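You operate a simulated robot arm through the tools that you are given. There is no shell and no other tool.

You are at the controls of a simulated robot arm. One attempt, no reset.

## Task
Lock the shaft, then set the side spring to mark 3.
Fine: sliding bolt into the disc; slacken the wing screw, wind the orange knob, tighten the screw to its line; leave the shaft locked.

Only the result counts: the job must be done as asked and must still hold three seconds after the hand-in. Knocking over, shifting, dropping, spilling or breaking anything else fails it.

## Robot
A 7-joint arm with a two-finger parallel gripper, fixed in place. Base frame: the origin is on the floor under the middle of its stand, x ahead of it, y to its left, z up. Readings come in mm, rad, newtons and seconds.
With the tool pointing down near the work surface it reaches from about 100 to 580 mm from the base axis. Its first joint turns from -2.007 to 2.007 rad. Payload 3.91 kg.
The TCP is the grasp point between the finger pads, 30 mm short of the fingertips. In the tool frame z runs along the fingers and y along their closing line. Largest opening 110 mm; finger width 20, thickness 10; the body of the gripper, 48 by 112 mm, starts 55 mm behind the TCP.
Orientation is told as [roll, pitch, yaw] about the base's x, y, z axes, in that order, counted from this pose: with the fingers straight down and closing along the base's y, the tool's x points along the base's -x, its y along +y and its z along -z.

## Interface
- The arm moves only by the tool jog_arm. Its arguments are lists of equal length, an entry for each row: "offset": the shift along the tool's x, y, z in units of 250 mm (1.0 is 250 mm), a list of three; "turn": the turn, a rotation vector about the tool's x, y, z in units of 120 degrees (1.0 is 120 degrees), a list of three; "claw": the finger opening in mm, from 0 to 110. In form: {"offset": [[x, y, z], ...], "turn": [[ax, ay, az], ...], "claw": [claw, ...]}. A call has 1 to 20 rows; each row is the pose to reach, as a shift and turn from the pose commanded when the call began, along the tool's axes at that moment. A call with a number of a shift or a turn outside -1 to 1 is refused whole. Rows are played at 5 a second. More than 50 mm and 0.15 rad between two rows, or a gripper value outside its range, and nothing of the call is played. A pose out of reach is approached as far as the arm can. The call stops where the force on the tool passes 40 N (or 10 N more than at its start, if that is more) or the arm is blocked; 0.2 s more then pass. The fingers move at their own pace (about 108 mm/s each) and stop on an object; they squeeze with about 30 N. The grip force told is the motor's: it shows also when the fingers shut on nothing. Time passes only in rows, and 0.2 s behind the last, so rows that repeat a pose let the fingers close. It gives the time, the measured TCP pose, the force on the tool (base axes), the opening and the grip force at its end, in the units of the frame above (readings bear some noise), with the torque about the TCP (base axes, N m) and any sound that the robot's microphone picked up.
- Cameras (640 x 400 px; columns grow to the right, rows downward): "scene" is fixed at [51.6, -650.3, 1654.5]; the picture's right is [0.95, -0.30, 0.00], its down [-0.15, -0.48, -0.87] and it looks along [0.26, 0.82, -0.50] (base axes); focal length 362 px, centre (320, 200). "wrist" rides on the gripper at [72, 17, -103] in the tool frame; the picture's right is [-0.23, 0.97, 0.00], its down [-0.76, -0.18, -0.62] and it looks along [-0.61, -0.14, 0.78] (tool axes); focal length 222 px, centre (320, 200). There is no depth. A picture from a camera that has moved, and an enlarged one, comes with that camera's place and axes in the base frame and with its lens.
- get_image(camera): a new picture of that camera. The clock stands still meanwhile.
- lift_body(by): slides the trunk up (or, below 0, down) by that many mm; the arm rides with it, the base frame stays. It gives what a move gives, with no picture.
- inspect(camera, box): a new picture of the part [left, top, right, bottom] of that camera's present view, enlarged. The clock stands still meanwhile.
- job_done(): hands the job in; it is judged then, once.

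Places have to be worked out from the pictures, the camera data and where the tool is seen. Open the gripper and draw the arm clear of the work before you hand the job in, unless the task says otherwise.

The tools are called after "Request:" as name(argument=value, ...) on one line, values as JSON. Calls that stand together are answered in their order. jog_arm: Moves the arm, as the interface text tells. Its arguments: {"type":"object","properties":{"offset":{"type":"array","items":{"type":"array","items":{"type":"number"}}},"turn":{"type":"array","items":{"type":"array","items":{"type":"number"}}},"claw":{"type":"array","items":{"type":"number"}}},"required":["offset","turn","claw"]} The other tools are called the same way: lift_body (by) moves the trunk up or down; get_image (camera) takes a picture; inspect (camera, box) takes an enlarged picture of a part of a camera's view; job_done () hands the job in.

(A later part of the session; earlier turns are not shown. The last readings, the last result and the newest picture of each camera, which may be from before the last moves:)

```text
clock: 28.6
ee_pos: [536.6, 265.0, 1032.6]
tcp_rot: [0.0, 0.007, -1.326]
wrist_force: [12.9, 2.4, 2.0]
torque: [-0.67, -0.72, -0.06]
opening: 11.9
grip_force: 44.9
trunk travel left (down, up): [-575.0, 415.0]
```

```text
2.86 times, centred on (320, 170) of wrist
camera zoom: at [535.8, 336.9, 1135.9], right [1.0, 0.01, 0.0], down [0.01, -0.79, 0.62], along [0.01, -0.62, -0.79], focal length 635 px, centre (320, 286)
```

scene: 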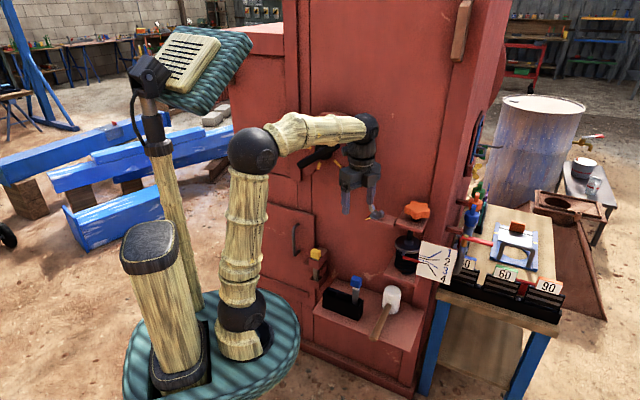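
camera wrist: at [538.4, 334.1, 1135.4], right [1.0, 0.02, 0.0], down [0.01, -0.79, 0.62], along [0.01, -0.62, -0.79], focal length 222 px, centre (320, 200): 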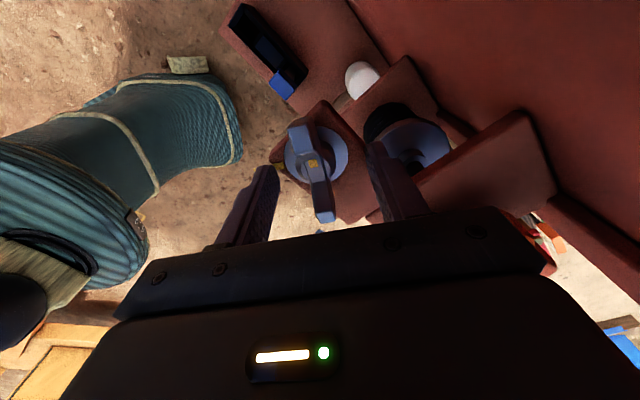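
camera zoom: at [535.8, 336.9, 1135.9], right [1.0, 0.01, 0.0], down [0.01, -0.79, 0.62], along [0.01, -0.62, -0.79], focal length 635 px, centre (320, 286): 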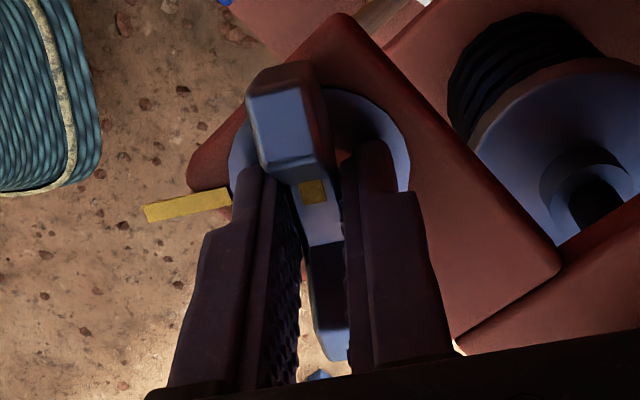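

The wing is held at 11.9 mm with a small side load. I shift 2 mm to relieve it and try turning counter-clockwise (slacken) about 18°, watching torque.

Request:
jog_arm(offset=[[0, 0.008, 0], [0, 0.008, 0], [0, 0.008, 0], [0, 0.008, 0], [0, 0.008, 0]], turn=[[0, 0, 0], [0, 0, -0.04], [0, 0, -0.08], [0, 0, -0.12], [0, 0, -0.15]], claw=[0, 0, 0, 0, 0])

Request:
inspect(camera="wrist", box=[240, 100, 400, 240])

```text
clock: 29.8
ee_pos: [537.8, 264.6, 1031.0]
tcp_rot: [0.0, 0.007, -1.011]
wrist_force: [10.3, 5.0, 0.1]
torque: [-0.94, -0.72, -0.01]
opening: 12.0
grip_force: 45.0
trunk travel left (down, up): [-575.0, 415.0]
```

```text
2.86 times, centred on (320, 170) of wrist
camera zoom: at [513.3, 333.0, 1136.0], right [0.95, 0.32, 0.0], down [0.26, -0.74, 0.62], along [0.2, -0.58, -0.79], focal length 635 px, centre (320, 286)
```

zoom: 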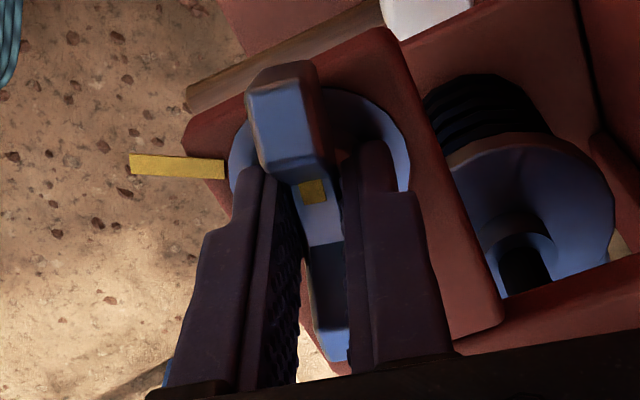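

The wing turns with the gripper with almost no torque about z, so this is the slackening direction. I relieve the side load a bit more and continue counter-clockwise.

Request:
jog_arm(offset=[[0, 0.006, 0], [0, 0.006, 0], [0, 0.006, 0], [0, 0.006, 0], [0, 0.006, 0], [0, 0.006, 0]], turn=[[0, 0, -0.06], [0, 0, -0.12], [0, 0, -0.18], [0, 0, -0.24], [0, 0, -0.3], [0, 0, -0.36]], claw=[0, 0, 0, 0, 0, 0])

Request:
inspect(camera="wrist", box=[240, 100, 400, 240])

```text
clock: 30.4
ee_pos: [537.6, 262.9, 1031.4]
tcp_rot: [-0.016, 0.01, -0.866]
wrist_force: [16.2, 21.5, 12.1]
torque: [-6.94, 4.91, -5.53]
opening: 11.8
grip_force: 45.3
trunk travel left (down, up): [-575.0, 415.0]
stopped in row 2: the force on the tool passed its limit at 52 N (the readings are from after the stop); the commanded pose is now the measured one
```

```text
2.86 times, centred on (320, 170) of wrist
camera zoom: at [505.3, 330.1, 1135.6], right [0.89, 0.46, -0.02], down [0.37, -0.69, 0.62], along [0.27, -0.56, -0.79], focal length 635 px, centre (320, 286)
```

zoom: 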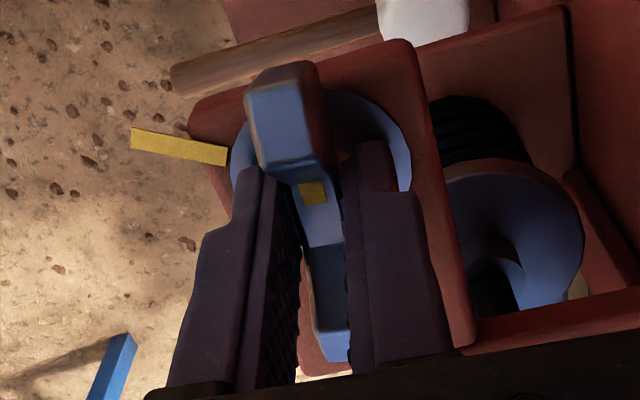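

A large torque spike with a long lever arm stopped it – something else may be touching. I check the scene view.

Request:
get_image(camera="scene")

Request:
inspect(camera="scene", box=[240, 90, 420, 240])

Request:
get_image(camera="wrist")

```text
taken
```

scene: 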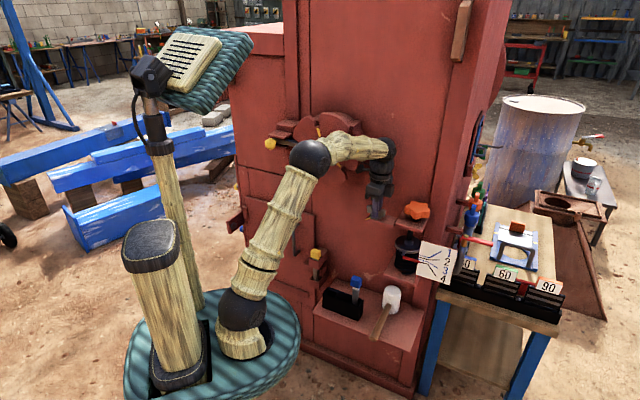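

```text
2.67 times, centred on (330, 165) of scene
camera zoom: at [51.6, -650.3, 1654.5], right [0.95, -0.3, 0.0], down [-0.15, -0.48, -0.87], along [0.26, 0.82, -0.5], focal length 965 px, centre (293, 293)
```

zoom: 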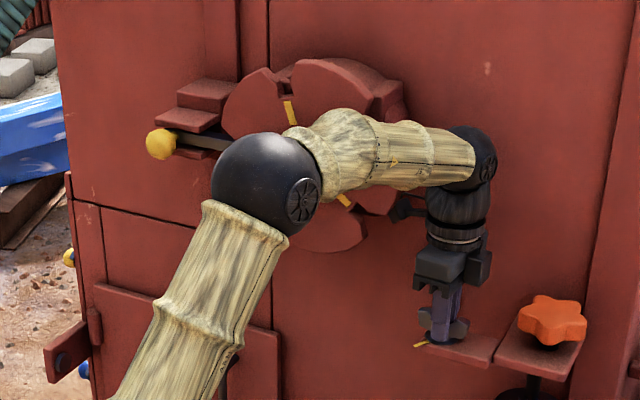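

```text
taken
camera wrist: at [505.3, 330.1, 1135.6], right [0.89, 0.46, -0.02], down [0.37, -0.69, 0.62], along [0.27, -0.56, -0.79], focal length 222 px, centre (320, 200)
```

wrist: 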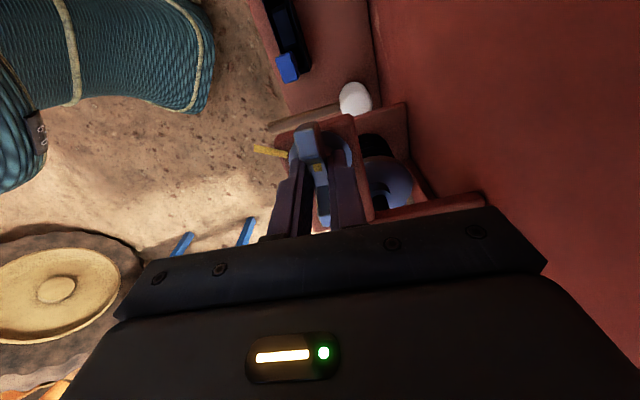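

The camera housing (toward −L) touched the disc drum, so I can only turn ~26° with the camera on this side. I ease back a little, open, rise straight up and plan a regrasp with the camera on the other side.

Request:
jog_arm(offset=[[0, 0, 0], [0, 0, 0]], turn=[[0, 0, 0.025], [0, 0, 0.04]], claw=[0, 0])

Request:
jog_arm(offset=[[0, 0, 0], [0, 0, 0], [0, 0, -0.1], [0, 0, -0.2], [0, 0, -0.3], [0, 0, -0.4]], turn=[[0, 0, 0], [0, 0, 0], [0, 0, 0], [0, 0, 0], [0, 0, 0], [0, 0, 0]], claw=[30, 60, 60, 60, 60, 60])

Request:
get_image(camera="wrist")

Request:
inspect(camera="scene", box=[240, 90, 440, 240])

```text
clock: 31.0
ee_pos: [538.1, 263.5, 1032.2]
tcp_rot: [-0.012, 0.01, -0.938]
wrist_force: [8.0, 12.0, -10.0]
torque: [0.7, -1.44, -0.04]
opening: 12.1
grip_force: 45.1
trunk travel left (down, up): [-575.0, 415.0]
```

```text
clock: 32.4
ee_pos: [537.6, 261.6, 1134.2]
tcp_rot: [-0.014, 0.011, -0.94]
wrist_force: [-0.1, 0.2, -0.7]
torque: [-0.03, -0.03, 0.02]
opening: 59.9
grip_force: 0.3
trunk travel left (down, up): [-575.0, 415.0]
```

```text
taken
camera wrist: at [509.0, 329.0, 1239.1], right [0.92, 0.39, -0.02], down [0.32, -0.72, 0.62], along [0.23, -0.57, -0.79], focal length 222 px, centre (320, 200)
```

wrist: 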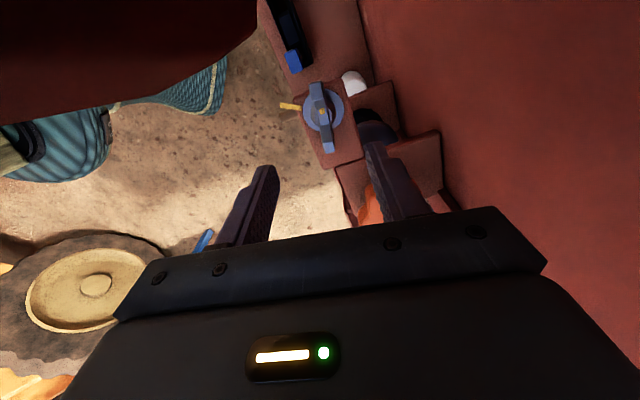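

```text
2.67 times, centred on (340, 165) of scene
camera zoom: at [51.6, -650.3, 1654.5], right [0.95, -0.3, 0.0], down [-0.15, -0.48, -0.87], along [0.26, 0.82, -0.5], focal length 965 px, centre (267, 293)
```

zoom: 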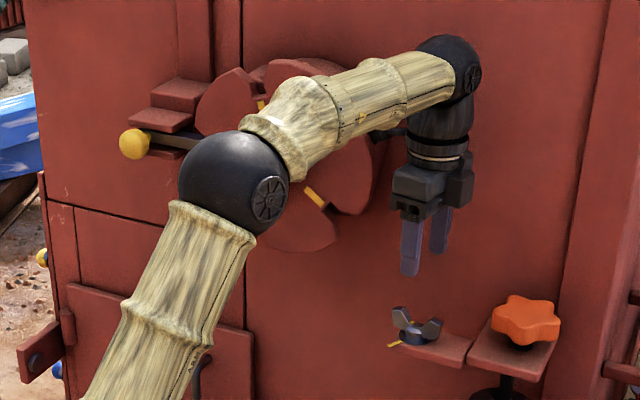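

Free and clear. I back off from the face, then yaw the tool round toward +2.2 so the camera will be on the robot/right side for the regrasp.

Request:
jog_arm(offset=[[-0.025, -0.16, 0], [-0.05, -0.32, 0], [-0.074, -0.475, 0], [-0.074, -0.475, 0], [-0.074, -0.475, 0], [-0.074, -0.475, 0], [-0.074, -0.475, 0], [-0.074, -0.475, 0], [-0.074, -0.475, 0], [-0.074, -0.475, 0], [-0.074, -0.475, 0], [-0.074, -0.475, 0], [-0.074, -0.475, 0], [-0.074, -0.475, 0], [-0.074, -0.475, 0], [-0.074, -0.475, 0]], turn=[[0, 0, 0], [0, 0, 0], [0, 0, 0], [0, 0, -0.065], [0, 0, -0.13], [0, 0, -0.195], [0, 0, -0.26], [0, 0, -0.325], [0, 0, -0.39], [0, 0, -0.455], [0, 0, -0.52], [0, 0, -0.585], [0, 0, -0.65], [0, 0, -0.715], [0, 0, -0.78], [0, 0, -0.845]], claw=[60, 60, 60, 60, 60, 60, 60, 60, 60, 60, 60, 60, 60, 60, 60, 60])

Request:
jog_arm(offset=[[0, 0, 0], [0, 0, 0], [0, 0, 0], [0, 0, 0], [0, 0, 0], [0, 0, 0], [0, 0, 0], [0, 0, 0], [0, 0, 0], [0, 0, 0], [0, 0, 0]], turn=[[0, 0, -0.06], [0, 0, -0.12], [0, 0, -0.18], [0, 0, -0.24], [0, 0, -0.3], [0, 0, -0.36], [0, 0, -0.42], [0, 0, -0.48], [0, 0, -0.54], [0, 0, -0.6], [0, 0, -0.65]], claw=[60, 60, 60, 60, 60, 60, 60, 60, 60, 60, 60])

Request:
get_image(camera="scene")

Request:
get_image(camera="wrist")

```text
clock: 32.7
ee_pos: [532.4, 258.0, 1132.5]
tcp_rot: [0.002, 0.012, -0.958]
wrist_force: [16.1, 15.4, 1.2]
torque: [-1.47, 1.72, -1.73]
opening: 60.0
grip_force: 0.1
trunk travel left (down, up): [-575.0, 415.0]
stopped in row 1: the force on the tool passed its limit at 94 N (the readings are from after the stop); the commanded pose is now the measured one
```

```text
clock: 33.0
ee_pos: [536.2, 259.0, 1131.1]
tcp_rot: [0.01, 0.013, -0.937]
wrist_force: [19.3, 15.2, -0.7]
torque: [-1.63, 2.07, -2.0]
opening: 60.1
grip_force: 0.1
trunk travel left (down, up): [-575.0, 415.0]
stopped in row 1: the force on the tool passed its limit at 47 N (the readings are from after the stop); the commanded pose is now the measured one
```

```text
taken
```

scene: 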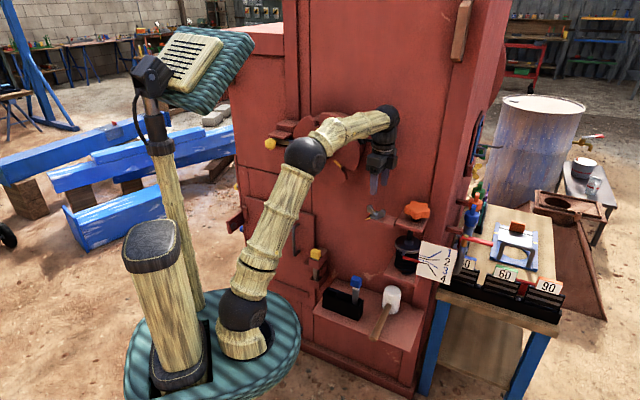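

```text
taken
camera wrist: at [505.6, 325.4, 1237.0], right [0.92, 0.39, 0.01], down [0.31, -0.73, 0.61], along [0.24, -0.56, -0.79], focal length 222 px, centre (320, 200)
```

wrist: 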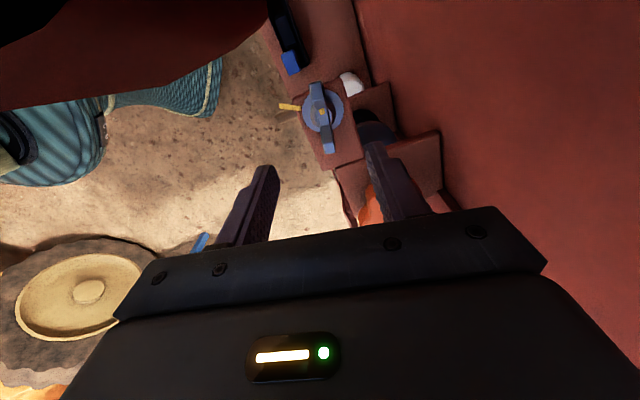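

The camera sits behind a disc lobe here, so backing straight out is blocked. I reverse the way I came: ease off toward the face a touch, shift away from the disc (+L), and yaw back to −1.3.

Request:
jog_arm(offset=[[0.003, 0.022, 0], [-0.03, 0.028, 0], [-0.065, 0.034, 0], [-0.096, 0.037, 0]], turn=[[0, 0, 0], [0, 0, 0.03], [0, 0, 0.07], [0, 0, 0.11]], claw=[60, 60, 60, 60])

Request:
get_image(camera="wrist")

Request:
inspect(camera="scene", box=[240, 90, 440, 240])

```text
clock: 34.0
ee_pos: [553.8, 243.2, 1133.6]
tcp_rot: [0.007, 0.015, -1.167]
wrist_force: [-0.3, 0.1, -0.1]
torque: [0.0, -0.02, -0.02]
opening: 60.1
grip_force: 0.1
trunk travel left (down, up): [-575.0, 415.0]
```

```text
taken
camera wrist: at [539.6, 312.9, 1239.3], right [0.98, 0.17, 0.0], down [0.14, -0.78, 0.61], along [0.11, -0.6, -0.79], focal length 222 px, centre (320, 200)
```

wrist: 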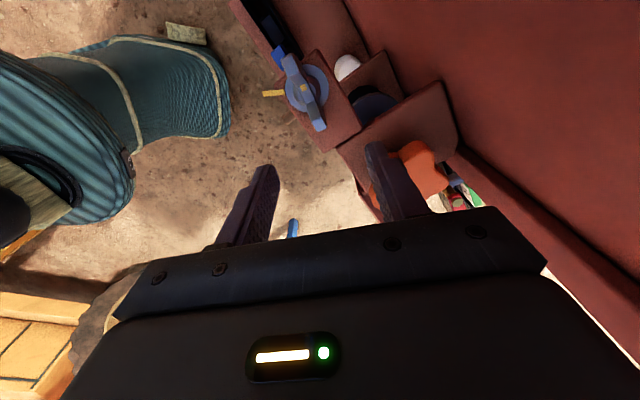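

```text
2.67 times, centred on (340, 165) of scene
camera zoom: at [51.6, -650.3, 1654.5], right [0.95, -0.3, 0.0], down [-0.15, -0.48, -0.87], along [0.26, 0.82, -0.5], focal length 965 px, centre (267, 293)
```

zoom: 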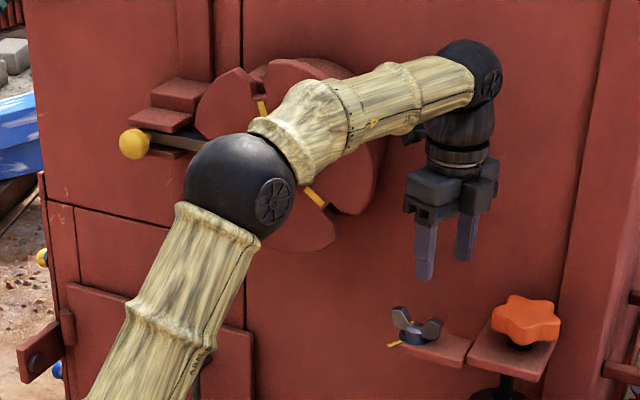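

Free of contact. Now I back out from the face along −n at this wider lateral position.

Request:
jog_arm(offset=[[-0.04, -0.1, 0], [-0.09, -0.22, 0], [-0.14, -0.35, 0], [-0.194, -0.483, 0]], turn=[[0, 0, 0], [0, 0, 0], [0, 0, 0], [0, 0, 0]], claw=[60, 60, 60, 60])

Request:
inspect(camera="scene", box=[240, 90, 440, 240])

```text
clock: 35.0
ee_pos: [459.6, 148.2, 1134.2]
tcp_rot: [0.009, 0.016, -1.164]
wrist_force: [0.3, 0.1, 0.0]
torque: [0.02, 0.02, 0.0]
opening: 60.0
grip_force: 0.1
trunk travel left (down, up): [-575.0, 415.0]
```

```text
2.67 times, centred on (340, 165) of scene
camera zoom: at [51.6, -650.3, 1654.5], right [0.95, -0.3, 0.0], down [-0.15, -0.48, -0.87], along [0.26, 0.82, -0.5], focal length 965 px, centre (267, 293)
```

zoom: 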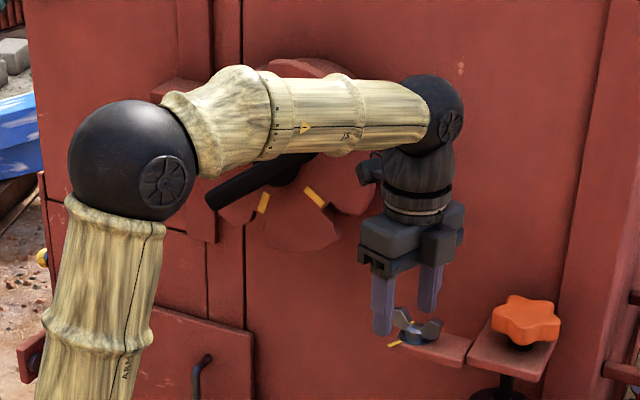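

Clear of everything. I remove the small tilt error, then try yawing the long way toward +2.2.

Request:
jog_arm(offset=[[0, 0, 0]], turn=[[0.0043, -0.0076, 0]], claw=[60])

Request:
jog_arm(offset=[[0, 0, 0], [0, 0, 0], [0, 0, 0], [0, 0, 0], [0, 0, 0], [0, 0, 0], [0, 0, 0], [0, 0, 0], [0, 0, 0], [0, 0, 0], [0, 0, 0], [0, 0, 0], [0, 0, 0], [0, 0, 0], [0, 0, 0]], turn=[[0, 0, -0.065], [0, 0, -0.13], [0, 0, -0.195], [0, 0, -0.26], [0, 0, -0.325], [0, 0, -0.39], [0, 0, -0.455], [0, 0, -0.52], [0, 0, -0.585], [0, 0, -0.65], [0, 0, -0.715], [0, 0, -0.78], [0, 0, -0.845], [0, 0, -0.91], [0, 0, -0.975]], claw=[60, 60, 60, 60, 60, 60, 60, 60, 60, 60, 60, 60, 60, 60, 60])

Request:
jog_arm(offset=[[0, 0, 0], [0, 0, 0], [0, 0, 0], [0, 0, 0], [0, 0, 0], [0, 0, 0], [0, 0, 0], [0, 0, 0], [0, 0, 0], [0, 0, 0]], turn=[[0, 0, -0.065], [0, 0, -0.13], [0, 0, -0.195], [0, 0, -0.26], [0, 0, -0.325], [0, 0, -0.39], [0, 0, -0.455], [0, 0, -0.52], [0, 0, -0.585], [0, 0, -0.63]], claw=[60, 60, 60, 60, 60, 60, 60, 60, 60, 60])

Request:
get_image(camera="scene")

Request:
get_image(camera="wrist")

```text
clock: 35.4
ee_pos: [460.9, 148.2, 1133.3]
tcp_rot: [-0.001, -0.002, -1.165]
wrist_force: [0.1, 0.9, -0.1]
torque: [0.01, -0.01, 0.01]
opening: 60.1
grip_force: 0.0
trunk travel left (down, up): [-575.0, 415.0]
```

```text
clock: 38.6
ee_pos: [460.1, 151.0, 1132.2]
tcp_rot: [0.0, 0.002, 0.883]
wrist_force: [0.8, -0.2, -0.6]
torque: [-0.01, 0.01, -0.03]
opening: 59.9
grip_force: 0.1
trunk travel left (down, up): [-575.0, 415.0]
```

```text
clock: 40.8
ee_pos: [459.8, 149.3, 1133.6]
tcp_rot: [0.002, 0.002, 2.199]
wrist_force: [-1.1, -0.9, -0.4]
torque: [0.02, -0.01, -0.03]
opening: 59.9
grip_force: 0.1
trunk travel left (down, up): [-575.0, 415.0]
```

```text
taken
```

scene: 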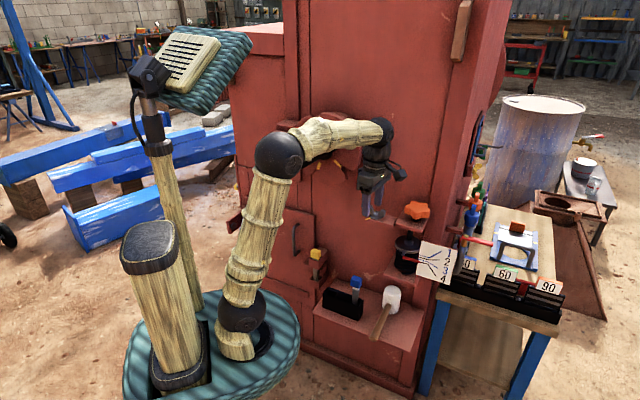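

```text
taken
camera wrist: at [489.4, 80.9, 1237.8], right [-0.92, -0.39, 0.0], down [-0.3, 0.72, 0.62], along [-0.24, 0.57, -0.78], focal length 222 px, centre (320, 200)
```

wrist: 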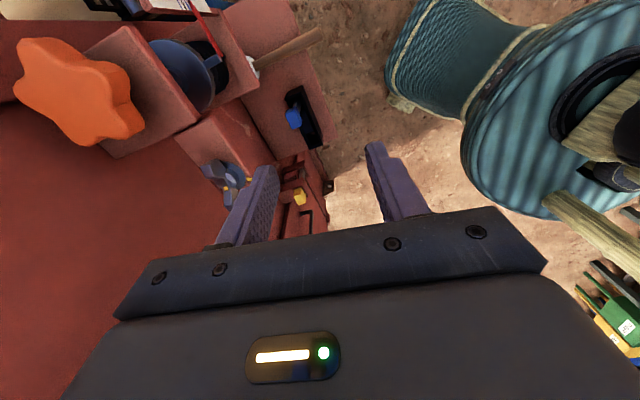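

Yaw +2.2 works, so J7 has ample range. I go back above the screw with this orientation (camera on the robot/right side) and descend partway to check.

Request:
jog_arm(offset=[[-0.046, -0.13, 0], [-0.092, -0.26, 0], [-0.138, -0.39, 0], [-0.184, -0.515, 0], [-0.184, -0.515, 0.12], [-0.184, -0.515, 0.24]], turn=[[0, 0, 0], [0, 0, 0], [0, 0, 0], [0, 0, 0], [0, 0, 0], [0, 0, 0]], claw=[60, 60, 60, 60, 60, 60])

Request:
inspect(camera="wrist", box=[220, 80, 420, 240])

Request:
inspect(camera="scene", box=[280, 90, 460, 250])

```text
clock: 42.2
ee_pos: [537.9, 264.0, 1072.1]
tcp_rot: [0.002, 0.0, 2.198]
wrist_force: [-0.1, -0.2, -0.5]
torque: [0.0, 0.01, 0.0]
opening: 60.1
grip_force: 0.0
trunk travel left (down, up): [-575.0, 415.0]
```

```text
2.50 times, centred on (320, 160) of wrist
camera zoom: at [567.0, 194.4, 1175.9], right [-0.92, -0.39, 0.0], down [-0.3, 0.72, 0.62], along [-0.24, 0.57, -0.78], focal length 555 px, centre (320, 300)
```

zoom: 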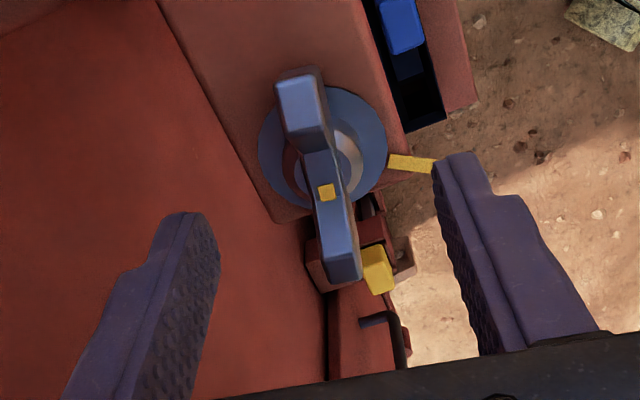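

```text
2.50 times, centred on (370, 170) of scene
camera zoom: at [51.6, -650.3, 1654.5], right [0.95, -0.3, 0.0], down [-0.15, -0.48, -0.87], along [0.26, 0.82, -0.5], focal length 905 px, centre (195, 275)
```

zoom: 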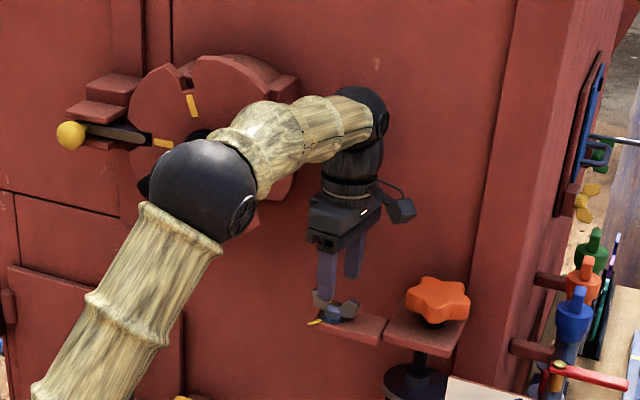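

The screw axis is at about (536.6, 265), so I'm centred within ~1 mm. I lower to grip height and close.

Request:
jog_arm(offset=[[-0.005, 0.002, 0.08], [-0.005, 0.002, 0.162], [-0.005, 0.002, 0.162], [-0.005, 0.002, 0.162], [-0.005, 0.002, 0.162]], turn=[[0, 0, 0], [0, 0, 0], [0, 0, 0], [0, 0, 0], [0, 0, 0]], claw=[60, 60, 30, 0, 0])

Request:
inspect(camera="wrist", box=[220, 80, 420, 240])

```text
clock: 43.4
ee_pos: [537.7, 263.4, 1031.7]
tcp_rot: [0.003, 0.001, 2.198]
wrist_force: [0.5, -0.9, -2.1]
torque: [0.15, -0.79, -0.02]
opening: 11.8
grip_force: 44.5
trunk travel left (down, up): [-575.0, 415.0]
```

```text
2.50 times, centred on (320, 160) of wrist
camera zoom: at [565.9, 195.1, 1135.8], right [-0.92, -0.39, 0.0], down [-0.3, 0.72, 0.62], along [-0.24, 0.57, -0.78], focal length 555 px, centre (320, 300)
```

zoom: 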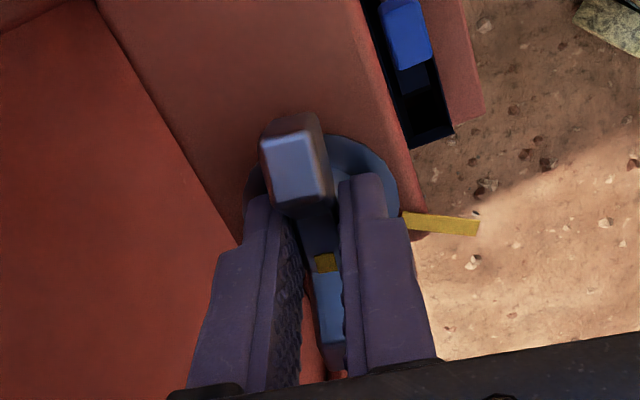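

Good centred grip with little load. I turn counter-clockwise in steps.

Request:
jog_arm(offset=[[0, 0, 0], [0, 0, 0], [0, 0, 0], [0, 0, 0], [0, 0, 0], [0, 0, 0]], turn=[[0, 0, -0.045], [0, 0, -0.09], [0, 0, -0.135], [0, 0, -0.18], [0, 0, -0.225], [0, 0, -0.27]], claw=[0, 0, 0, 0, 0, 0])

Request:
get_image(camera="wrist")

Request:
inspect(camera="scene", box=[280, 90, 460, 250])

```text
clock: 44.8
ee_pos: [539.2, 264.0, 1031.2]
tcp_rot: [0.003, -0.001, 2.765]
wrist_force: [0.6, 5.1, -9.2]
torque: [0.35, -1.35, -0.01]
opening: 12.0
grip_force: 44.5
trunk travel left (down, up): [-575.0, 415.0]
```

```text
taken
camera wrist: at [598.8, 221.8, 1135.6], right [-0.57, -0.82, 0.0], down [-0.64, 0.45, 0.62], along [-0.51, 0.35, -0.78], focal length 222 px, centre (320, 200)
```

wrist: 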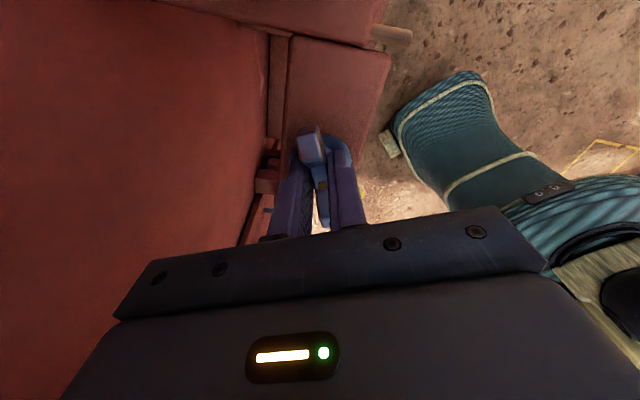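

```text
2.50 times, centred on (370, 170) of scene
camera zoom: at [51.6, -650.3, 1654.5], right [0.95, -0.3, 0.0], down [-0.15, -0.48, -0.87], along [0.26, 0.82, -0.5], focal length 905 px, centre (195, 275)
```

zoom: 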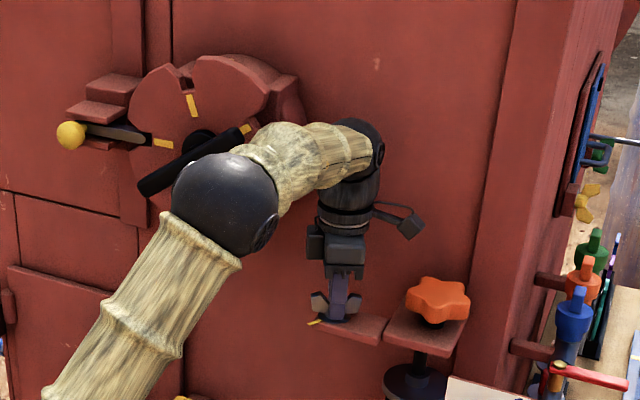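

Turning smoothly with no torque about z. I continue to about yaw 3.2, watching face clearance.

Request:
jog_arm(offset=[[0, 0, 0], [0, 0, 0], [0, 0, 0], [0, 0, 0], [0, 0, 0]], turn=[[0, 0, -0.045], [0, 0, -0.09], [0, 0, -0.135], [0, 0, -0.18], [0, 0, -0.205]], claw=[0, 0, 0, 0, 0])

Request:
inspect(camera="wrist", box=[220, 80, 420, 240])

```text
clock: 46.0
ee_pos: [538.8, 264.6, 1031.3]
tcp_rot: [0.002, -0.001, -3.091]
wrist_force: [2.9, 8.7, -6.2]
torque: [0.66, -0.17, 0.01]
opening: 11.7
grip_force: 44.8
trunk travel left (down, up): [-575.0, 415.0]
```

```text
2.50 times, centred on (320, 160) of wrist
camera zoom: at [610.9, 251.6, 1135.6], right [-0.18, -0.98, 0.0], down [-0.77, 0.14, 0.62], along [-0.62, 0.11, -0.78], focal length 555 px, centre (320, 300)
```

zoom: 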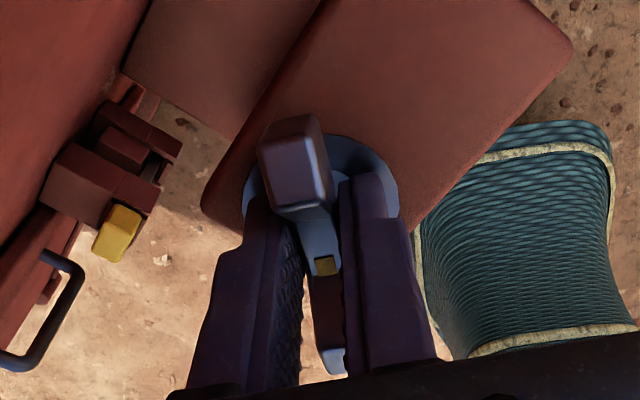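

About 79° slackened so far. To be safe I'll slacken further: open, rise, flip the tool 180° (camera swinging round the robot side) and regrasp.

Request:
jog_arm(offset=[[0, 0, 0], [0, 0, 0], [0, 0, -0.12], [0, 0, -0.24], [0, 0, -0.24], [0, 0, -0.24], [0, 0, -0.24], [0, 0, -0.24], [0, 0, -0.24], [0, 0, -0.24], [0, 0, -0.24], [0, 0, -0.24], [0, 0, -0.24], [0, 0, -0.24], [0, 0, -0.24], [0, 0, -0.24]], turn=[[0, 0, 0], [0, 0, 0], [0, 0, 0], [0, 0, 0], [0, 0, 0.065], [0, 0, 0.13], [0, 0, 0.195], [0, 0, 0.26], [0, 0, 0.325], [0, 0, 0.39], [0, 0, 0.455], [0, 0, 0.52], [0, 0, 0.585], [0, 0, 0.65], [0, 0, 0.715], [0, 0, 0.78]], claw=[35, 60, 60, 60, 60, 60, 60, 60, 60, 60, 60, 60, 60, 60, 60, 60])

Request:
jog_arm(offset=[[0, 0, 0], [0, 0, 0], [0, 0, 0], [0, 0, 0], [0, 0, 0], [0, 0, 0], [0, 0, 0], [0, 0, 0], [0, 0, 0], [0, 0, 0], [0, 0, 0], [0, 0, 0]], turn=[[0, 0, 0.06], [0, 0, 0.12], [0, 0, 0.18], [0, 0, 0.24], [0, 0, 0.3], [0, 0, 0.36], [0, 0, 0.42], [0, 0, 0.48], [0, 0, 0.54], [0, 0, 0.6], [0, 0, 0.66], [0, 0, 0.72]], claw=[60, 60, 60, 60, 60, 60, 60, 60, 60, 60, 60, 60])

Request:
get_image(camera="wrist")

Request:
inspect(camera="wrist", box=[220, 80, 420, 240])

Request:
inspect(camera="scene", box=[280, 90, 460, 250])

```text
clock: 49.4
ee_pos: [537.1, 263.6, 1093.8]
tcp_rot: [0.002, 0.002, 1.556]
wrist_force: [-0.2, 0.8, -0.6]
torque: [0.0, 0.0, 0.05]
opening: 59.8
grip_force: 0.0
trunk travel left (down, up): [-575.0, 415.0]
```

```text
clock: 52.0
ee_pos: [537.0, 263.4, 1093.0]
tcp_rot: [-0.002, 0.001, 0.046]
wrist_force: [0.7, 0.1, 0.1]
torque: [0.01, -0.02, 0.04]
opening: 60.0
grip_force: 0.1
trunk travel left (down, up): [-575.0, 415.0]
```

```text
taken
camera wrist: at [463.7, 276.7, 1196.1], right [0.18, 0.98, 0.0], down [0.77, -0.14, 0.62], along [0.61, -0.11, -0.78], focal length 222 px, centre (320, 200)
```

wrist: 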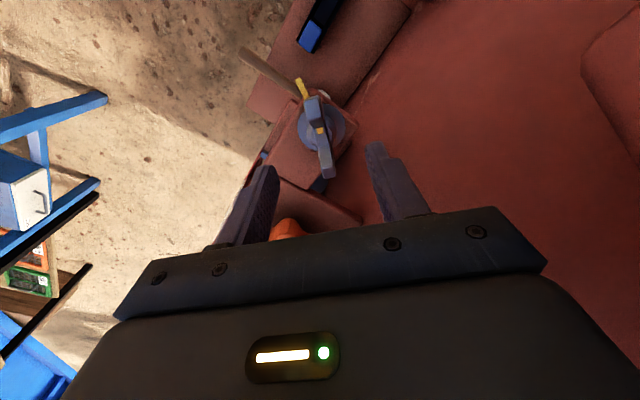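

```text
2.50 times, centred on (320, 160) of wrist
camera zoom: at [463.7, 276.7, 1196.1], right [0.18, 0.98, 0.0], down [0.77, -0.14, 0.62], along [0.61, -0.11, -0.78], focal length 555 px, centre (320, 300)
```

zoom: 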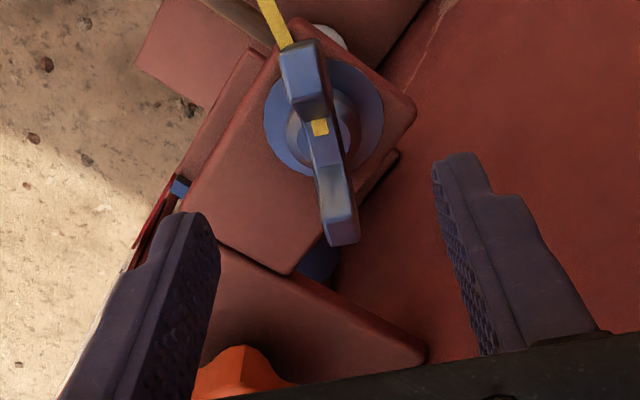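

```text
2.50 times, centred on (370, 170) of scene
camera zoom: at [51.6, -650.3, 1654.5], right [0.95, -0.3, 0.0], down [-0.15, -0.48, -0.87], along [0.26, 0.82, -0.5], focal length 905 px, centre (195, 275)
```

zoom: 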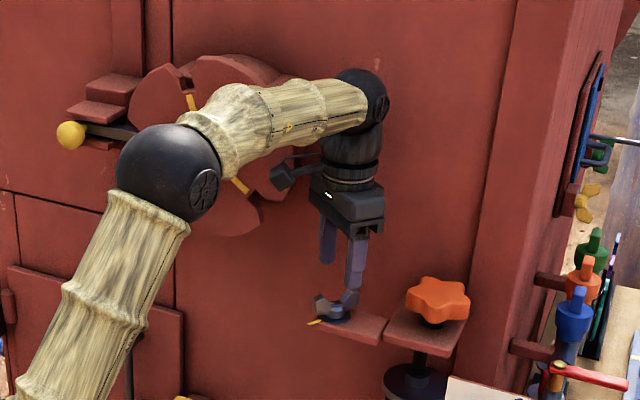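

Aligned again with the wing (centre within ~2 mm). I descend, close, and check the load.

Request:
jog_arm(offset=[[0.004, 0.006, 0.08], [0.004, 0.006, 0.16], [0.004, 0.006, 0.247], [0.004, 0.006, 0.247], [0.004, 0.006, 0.247], [0.004, 0.006, 0.247]], turn=[[0, 0, 0], [0, 0, 0], [0, 0, 0], [0, 0, 0], [0, 0, 0], [0, 0, 0]], claw=[60, 60, 60, 30, 0, 0])

Request:
inspect(camera="wrist", box=[220, 80, 420, 240])

```text
clock: 53.4
ee_pos: [536.6, 265.3, 1030.0]
tcp_rot: [-0.002, 0.003, 0.049]
wrist_force: [-3.7, -9.6, -5.3]
torque: [0.43, -0.72, 0.0]
opening: 11.8
grip_force: 44.4
trunk travel left (down, up): [-575.0, 415.0]
```

```text
2.50 times, centred on (320, 160) of wrist
camera zoom: at [463.0, 278.0, 1134.5], right [0.18, 0.98, 0.0], down [0.77, -0.14, 0.62], along [0.61, -0.11, -0.78], focal length 555 px, centre (320, 300)
```

zoom: 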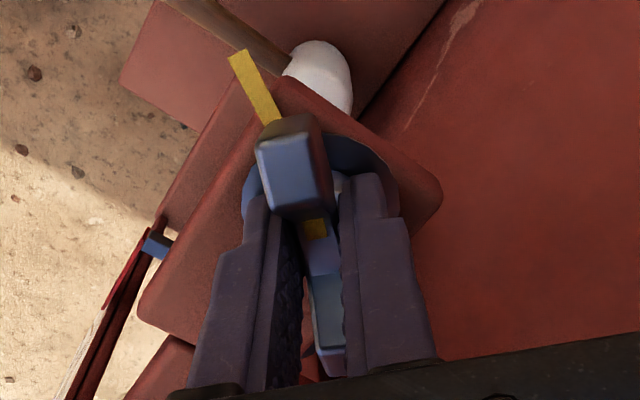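

Gripped with a small side load. I trim 1 mm and rotate counter-clockwise about 110° in two legs.

Request:
jog_arm(offset=[[0, -0.005, 0], [0, -0.005, 0], [0, -0.005, 0], [0, -0.005, 0], [0, -0.005, 0], [0, -0.005, 0], [0, -0.005, 0], [0, -0.005, 0], [0, -0.005, 0], [0, -0.005, 0]], turn=[[0, 0, -0.045], [0, 0, -0.09], [0, 0, -0.135], [0, 0, -0.18], [0, 0, -0.225], [0, 0, -0.27], [0, 0, -0.315], [0, 0, -0.36], [0, 0, -0.405], [0, 0, -0.45]], claw=[0, 0, 0, 0, 0, 0, 0, 0, 0, 0])

Request:
jog_arm(offset=[[0, 0, 0], [0, 0, 0], [0, 0, 0], [0, 0, 0], [0, 0, 0], [0, 0, 0], [0, 0, 0], [0, 0, 0], [0, 0, 0], [0, 0, 0]], turn=[[0, 0, -0.045], [0, 0, -0.09], [0, 0, -0.135], [0, 0, -0.18], [0, 0, -0.225], [0, 0, -0.27], [0, 0, -0.315], [0, 0, -0.36], [0, 0, -0.405], [0, 0, -0.45]], claw=[0, 0, 0, 0, 0, 0, 0, 0, 0, 0])

Request:
inspect(camera="wrist", box=[220, 80, 420, 240])

```text
clock: 55.6
ee_pos: [536.0, 265.1, 1030.2]
tcp_rot: [0.0, 0.002, 0.991]
wrist_force: [-1.9, 7.3, -4.2]
torque: [0.06, 0.1, -1.23]
opening: 15.4
grip_force: 44.6
trunk travel left (down, up): [-575.0, 415.0]
```

```text
clock: 58.0
ee_pos: [531.0, 252.8, 1030.4]
tcp_rot: [0.02, 0.016, 1.933]
wrist_force: [-20.7, -28.1, 9.6]
torque: [-0.63, -0.38, -0.79]
opening: 45.1
grip_force: 44.4
trunk travel left (down, up): [-575.0, 415.0]
stopped in row 10: the force on the tool passed its limit at 49 N (the readings are from after the stop); the commanded pose is now the measured one
```

```text
2.50 times, centred on (320, 160) of wrist
camera zoom: at [542.3, 179.9, 1136.3], right [-0.99, -0.13, 0.02], down [-0.09, 0.79, 0.61], along [-0.09, 0.6, -0.8], focal length 555 px, centre (320, 300)
```

zoom: 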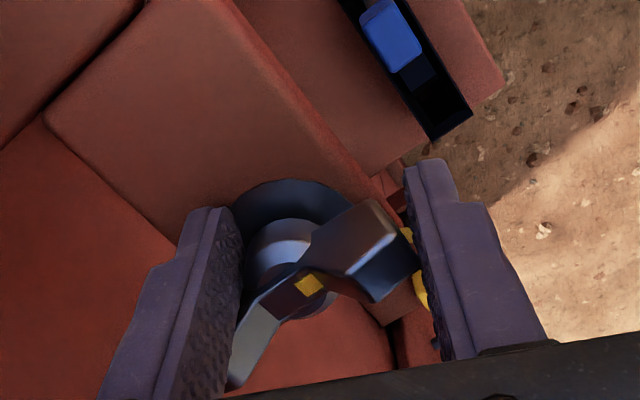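

The screw reached its fully-slack stop (~120° from tight) and the fingers slipped round it. I open and lift straight off.

Request:
jog_arm(offset=[[0, 0, 0], [0, 0, 0], [0, 0, -0.1], [0, 0, -0.2], [0, 0, -0.3]], turn=[[0, 0, 0], [0, 0, 0], [0, 0, 0], [0, 0, 0], [0, 0, 0]], claw=[70, 80, 80, 80, 80])

Request:
get_image(camera="wrist")

Request:
inspect(camera="scene", box=[320, 150, 460, 290])

```text
clock: 59.2
ee_pos: [535.7, 260.8, 1103.9]
tcp_rot: [0.017, 0.012, 1.938]
wrist_force: [0.8, 0.0, 0.3]
torque: [0.0, 0.0, 0.0]
opening: 79.8
grip_force: 0.1
trunk travel left (down, up): [-575.0, 415.0]
```

```text
taken
camera wrist: at [546.4, 188.5, 1208.7], right [-0.99, -0.14, 0.01], down [-0.1, 0.79, 0.61], along [-0.1, 0.6, -0.79], focal length 222 px, centre (320, 200)
```

wrist: 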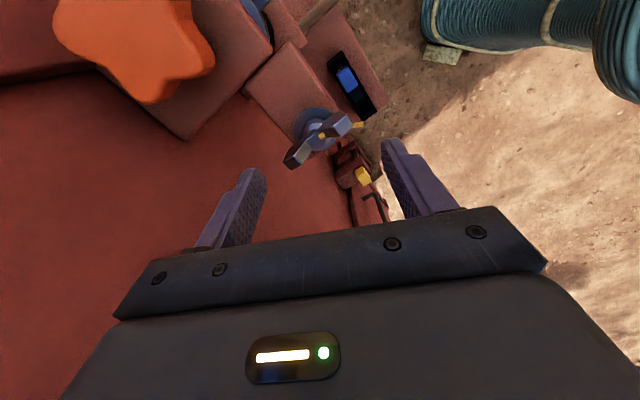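

```text
2.86 times, centred on (390, 220) of scene
camera zoom: at [51.6, -650.3, 1654.5], right [0.95, -0.3, 0.0], down [-0.15, -0.48, -0.87], along [0.26, 0.82, -0.5], focal length 1034 px, centre (120, 143)
```

zoom: 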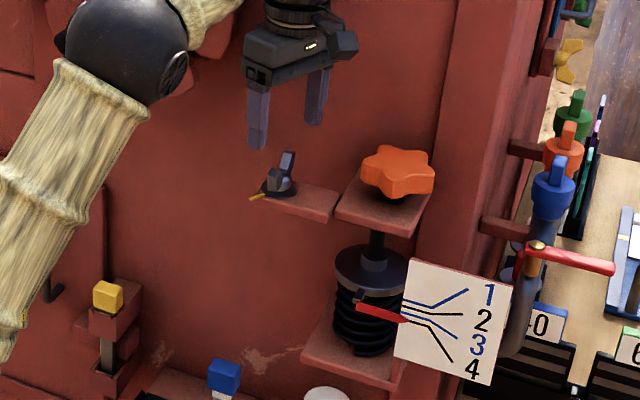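

The screw is slack. Before working the knob I take high zooms on pointer/chart and on the knob from the present cameras.

Request:
inspect(camera="scene", box=[400, 240, 464, 280])

Request:
inspect(camera="scene", box=[376, 195, 440, 235])

Request:
inspect(camera="wrist", box=[20, 0, 240, 140])

```text
10.00 times, centred on (432, 260) of scene
camera zoom: at [51.6, -650.3, 1654.5], right [0.95, -0.3, 0.0], down [-0.15, -0.48, -0.87], along [0.26, 0.82, -0.5], focal length 3620 px, centre (-800, -400)
```

zoom: 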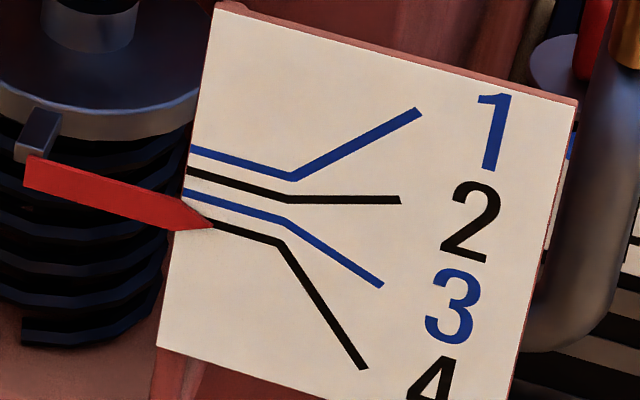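

```text
10.00 times, centred on (408, 215) of scene
camera zoom: at [51.6, -650.3, 1654.5], right [0.95, -0.3, 0.0], down [-0.15, -0.48, -0.87], along [0.26, 0.82, -0.5], focal length 3620 px, centre (-560, 50)
```

zoom: 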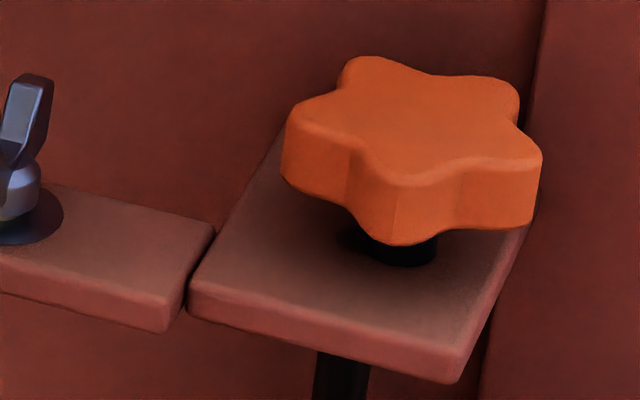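

```text
2.86 times, centred on (130, 70) of wrist
camera zoom: at [546.4, 188.5, 1208.7], right [-0.99, -0.14, 0.01], down [-0.1, 0.79, 0.61], along [-0.1, 0.6, -0.79], focal length 635 px, centre (863, 571)
```

zoom: 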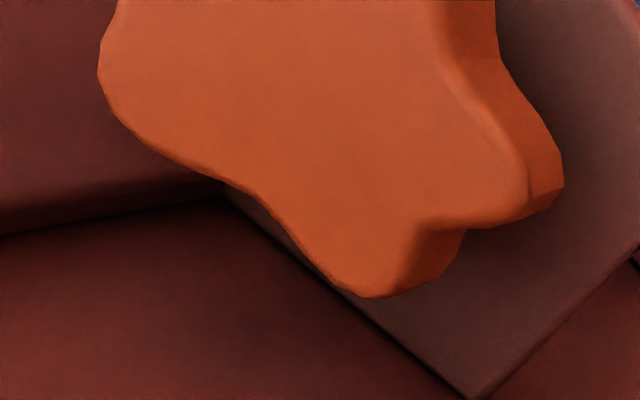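

The pointer tip sits exactly on line 4; line 3 is ~10 mm higher. The knob is a 5-lobe star at about (652, 202), top z≈1048. I fix the tool tilt, then yaw to 0.69 so the closing line runs lobe-to-valley.

Request:
jog_arm(offset=[[0, 0, -0.08]], turn=[[0.0081, -0.0057, 0]], claw=[100])

Request:
jog_arm(offset=[[0, 0, 0], [0, 0, 0], [0, 0, 0], [0, 0, 0], [0, 0, 0], [0, 0, 0], [0, 0, 0], [0, 0, 0], [0, 0, 0], [0, 0, 0]], turn=[[0, 0, 0.06], [0, 0, 0.12], [0, 0, 0.18], [0, 0, 0.24], [0, 0, 0.3], [0, 0, 0.36], [0, 0, 0.42], [0, 0, 0.48], [0, 0, 0.54], [0, 0, 0.5965]], claw=[100, 100, 100, 100, 100, 100, 100, 100, 100, 100])

```text
clock: 59.6
ee_pos: [535.0, 261.6, 1123.3]
tcp_rot: [0.002, 0.0, 1.937]
wrist_force: [0.0, -0.4, -0.2]
torque: [-0.02, 0.02, -0.01]
opening: 99.9
grip_force: 0.0
trunk travel left (down, up): [-575.0, 415.0]
```

```text
clock: 61.8
ee_pos: [536.4, 260.0, 1123.3]
tcp_rot: [0.0, 0.002, 0.684]
wrist_force: [-0.2, -0.5, -0.6]
torque: [-0.01, 0.0, 0.0]
opening: 100.1
grip_force: 0.0
trunk travel left (down, up): [-575.0, 415.0]
```

Next I slide sideways to in front of the knob, at a stand-off from the face, then raise the trunk 100 mm to gain reach.

Request:
jog_arm(offset=[[0.011, -0.125, 0], [0.022, -0.25, 0], [0.033, -0.375, 0], [0.043, -0.493, 0]], turn=[[0, 0, 0], [0, 0, 0], [0, 0, 0], [0, 0, 0]], claw=[100, 100, 100, 100])

Request:
lift_body(by=120)

Request:
jog_arm(offset=[[0, 0, 0.12], [0, 0, 0.24], [0, 0, 0.36], [0, 0, 0.48]], turn=[[0, 0, 0], [0, 0, 0], [0, 0, 0], [0, 0, 0]], claw=[100, 100, 100, 100])

Request:
get_image(camera="wrist")

Request:
get_image(camera="scene")

```text
clock: 62.8
ee_pos: [607.1, 158.3, 1123.0]
tcp_rot: [0.0, 0.001, 0.688]
wrist_force: [0.3, 0.8, -0.1]
torque: [0.01, -0.02, -0.01]
opening: 99.9
grip_force: 0.0
trunk travel left (down, up): [-575.0, 415.0]
```

```text
clock: 64.3
ee_pos: [606.2, 158.5, 1243.2]
tcp_rot: [0.0, 0.001, 0.687]
wrist_force: [-0.2, -0.3, -0.4]
torque: [0.01, 0.01, 0.0]
opening: 100.0
grip_force: 0.0
trunk travel left (down, up): [-695.0, 295.0]
```

```text
clock: 65.3
ee_pos: [605.0, 157.0, 1121.3]
tcp_rot: [-0.001, -0.002, 0.686]
wrist_force: [0.2, 0.1, 0.0]
torque: [0.01, 0.01, 0.01]
opening: 99.8
grip_force: 0.1
trunk travel left (down, up): [-695.0, 295.0]
```

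```text
taken
camera wrist: at [538.3, 124.2, 1226.7], right [-0.44, 0.9, 0.0], down [0.7, 0.35, 0.62], along [0.56, 0.28, -0.78], focal length 222 px, centre (320, 200)
```

wrist: 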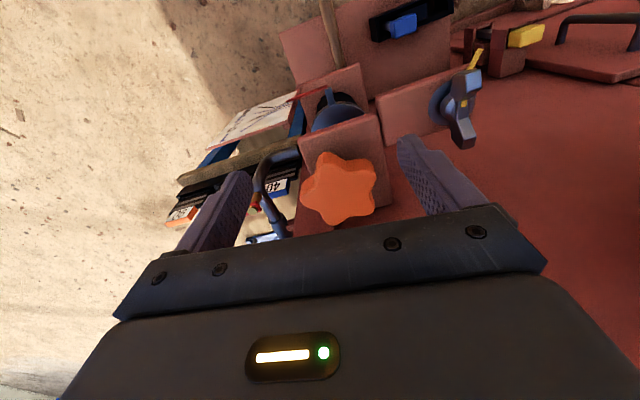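

```text
taken
```

scene: 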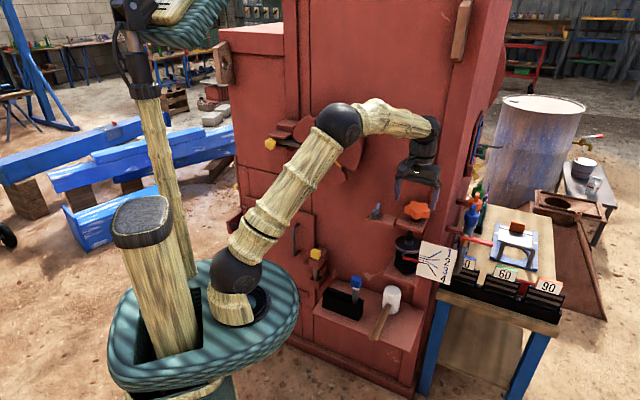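

Request:
inspect(camera="wrist", box=[270, 130, 410, 230])

```text
4.00 times, centred on (340, 180) of wrist
camera zoom: at [538.3, 124.2, 1226.7], right [-0.44, 0.9, 0.0], down [0.7, 0.35, 0.62], along [0.56, 0.28, -0.78], focal length 888 px, centre (240, 280)
```

zoom: 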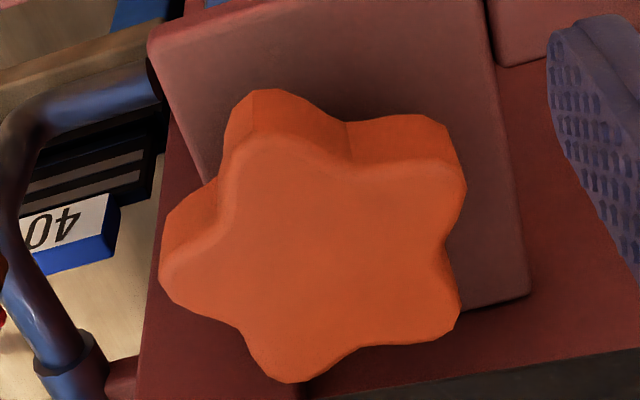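

The knob axis is at (652, 202), top z≈1048, lobes at −57°+72k and valley radius ~31 mm. I trim yaw to 0.58, move over it with 4 mm offset toward the lobe, and look.

Request:
jog_arm(offset=[[-0.13, 0.002, 0], [-0.254, 0.004, 0], [-0.254, 0.004, 0.1]], turn=[[0, 0, 0.025], [0, 0, 0.0506], [0, 0, 0.0506]], claw=[105, 105, 105])

Request:
get_image(camera="wrist")

Request:
inspect(camera="scene", box=[350, 100, 480, 240])

```text
clock: 66.1
ee_pos: [652.9, 198.5, 1098.0]
tcp_rot: [0.001, 0.0, 0.58]
wrist_force: [-0.1, -0.4, 0.1]
torque: [0.01, -0.04, 0.0]
opening: 105.0
grip_force: 0.0
trunk travel left (down, up): [-695.0, 295.0]
```

```text
taken
camera wrist: at [583.1, 173.1, 1201.7], right [-0.34, 0.94, 0.0], down [0.74, 0.27, 0.62], along [0.58, 0.21, -0.78], focal length 222 px, centre (320, 200)
```

wrist: 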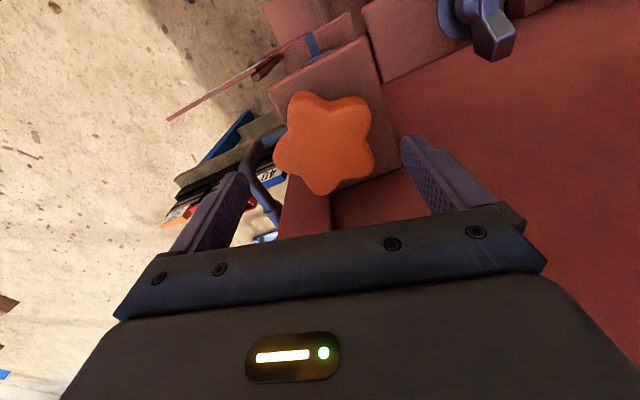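

```text
2.86 times, centred on (415, 170) of scene
camera zoom: at [51.6, -650.3, 1654.5], right [0.95, -0.3, 0.0], down [-0.15, -0.48, -0.87], along [0.26, 0.82, -0.5], focal length 1034 px, centre (49, 286)
```

zoom: 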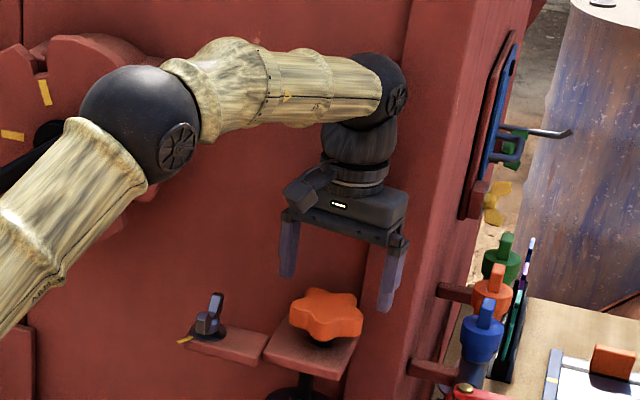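

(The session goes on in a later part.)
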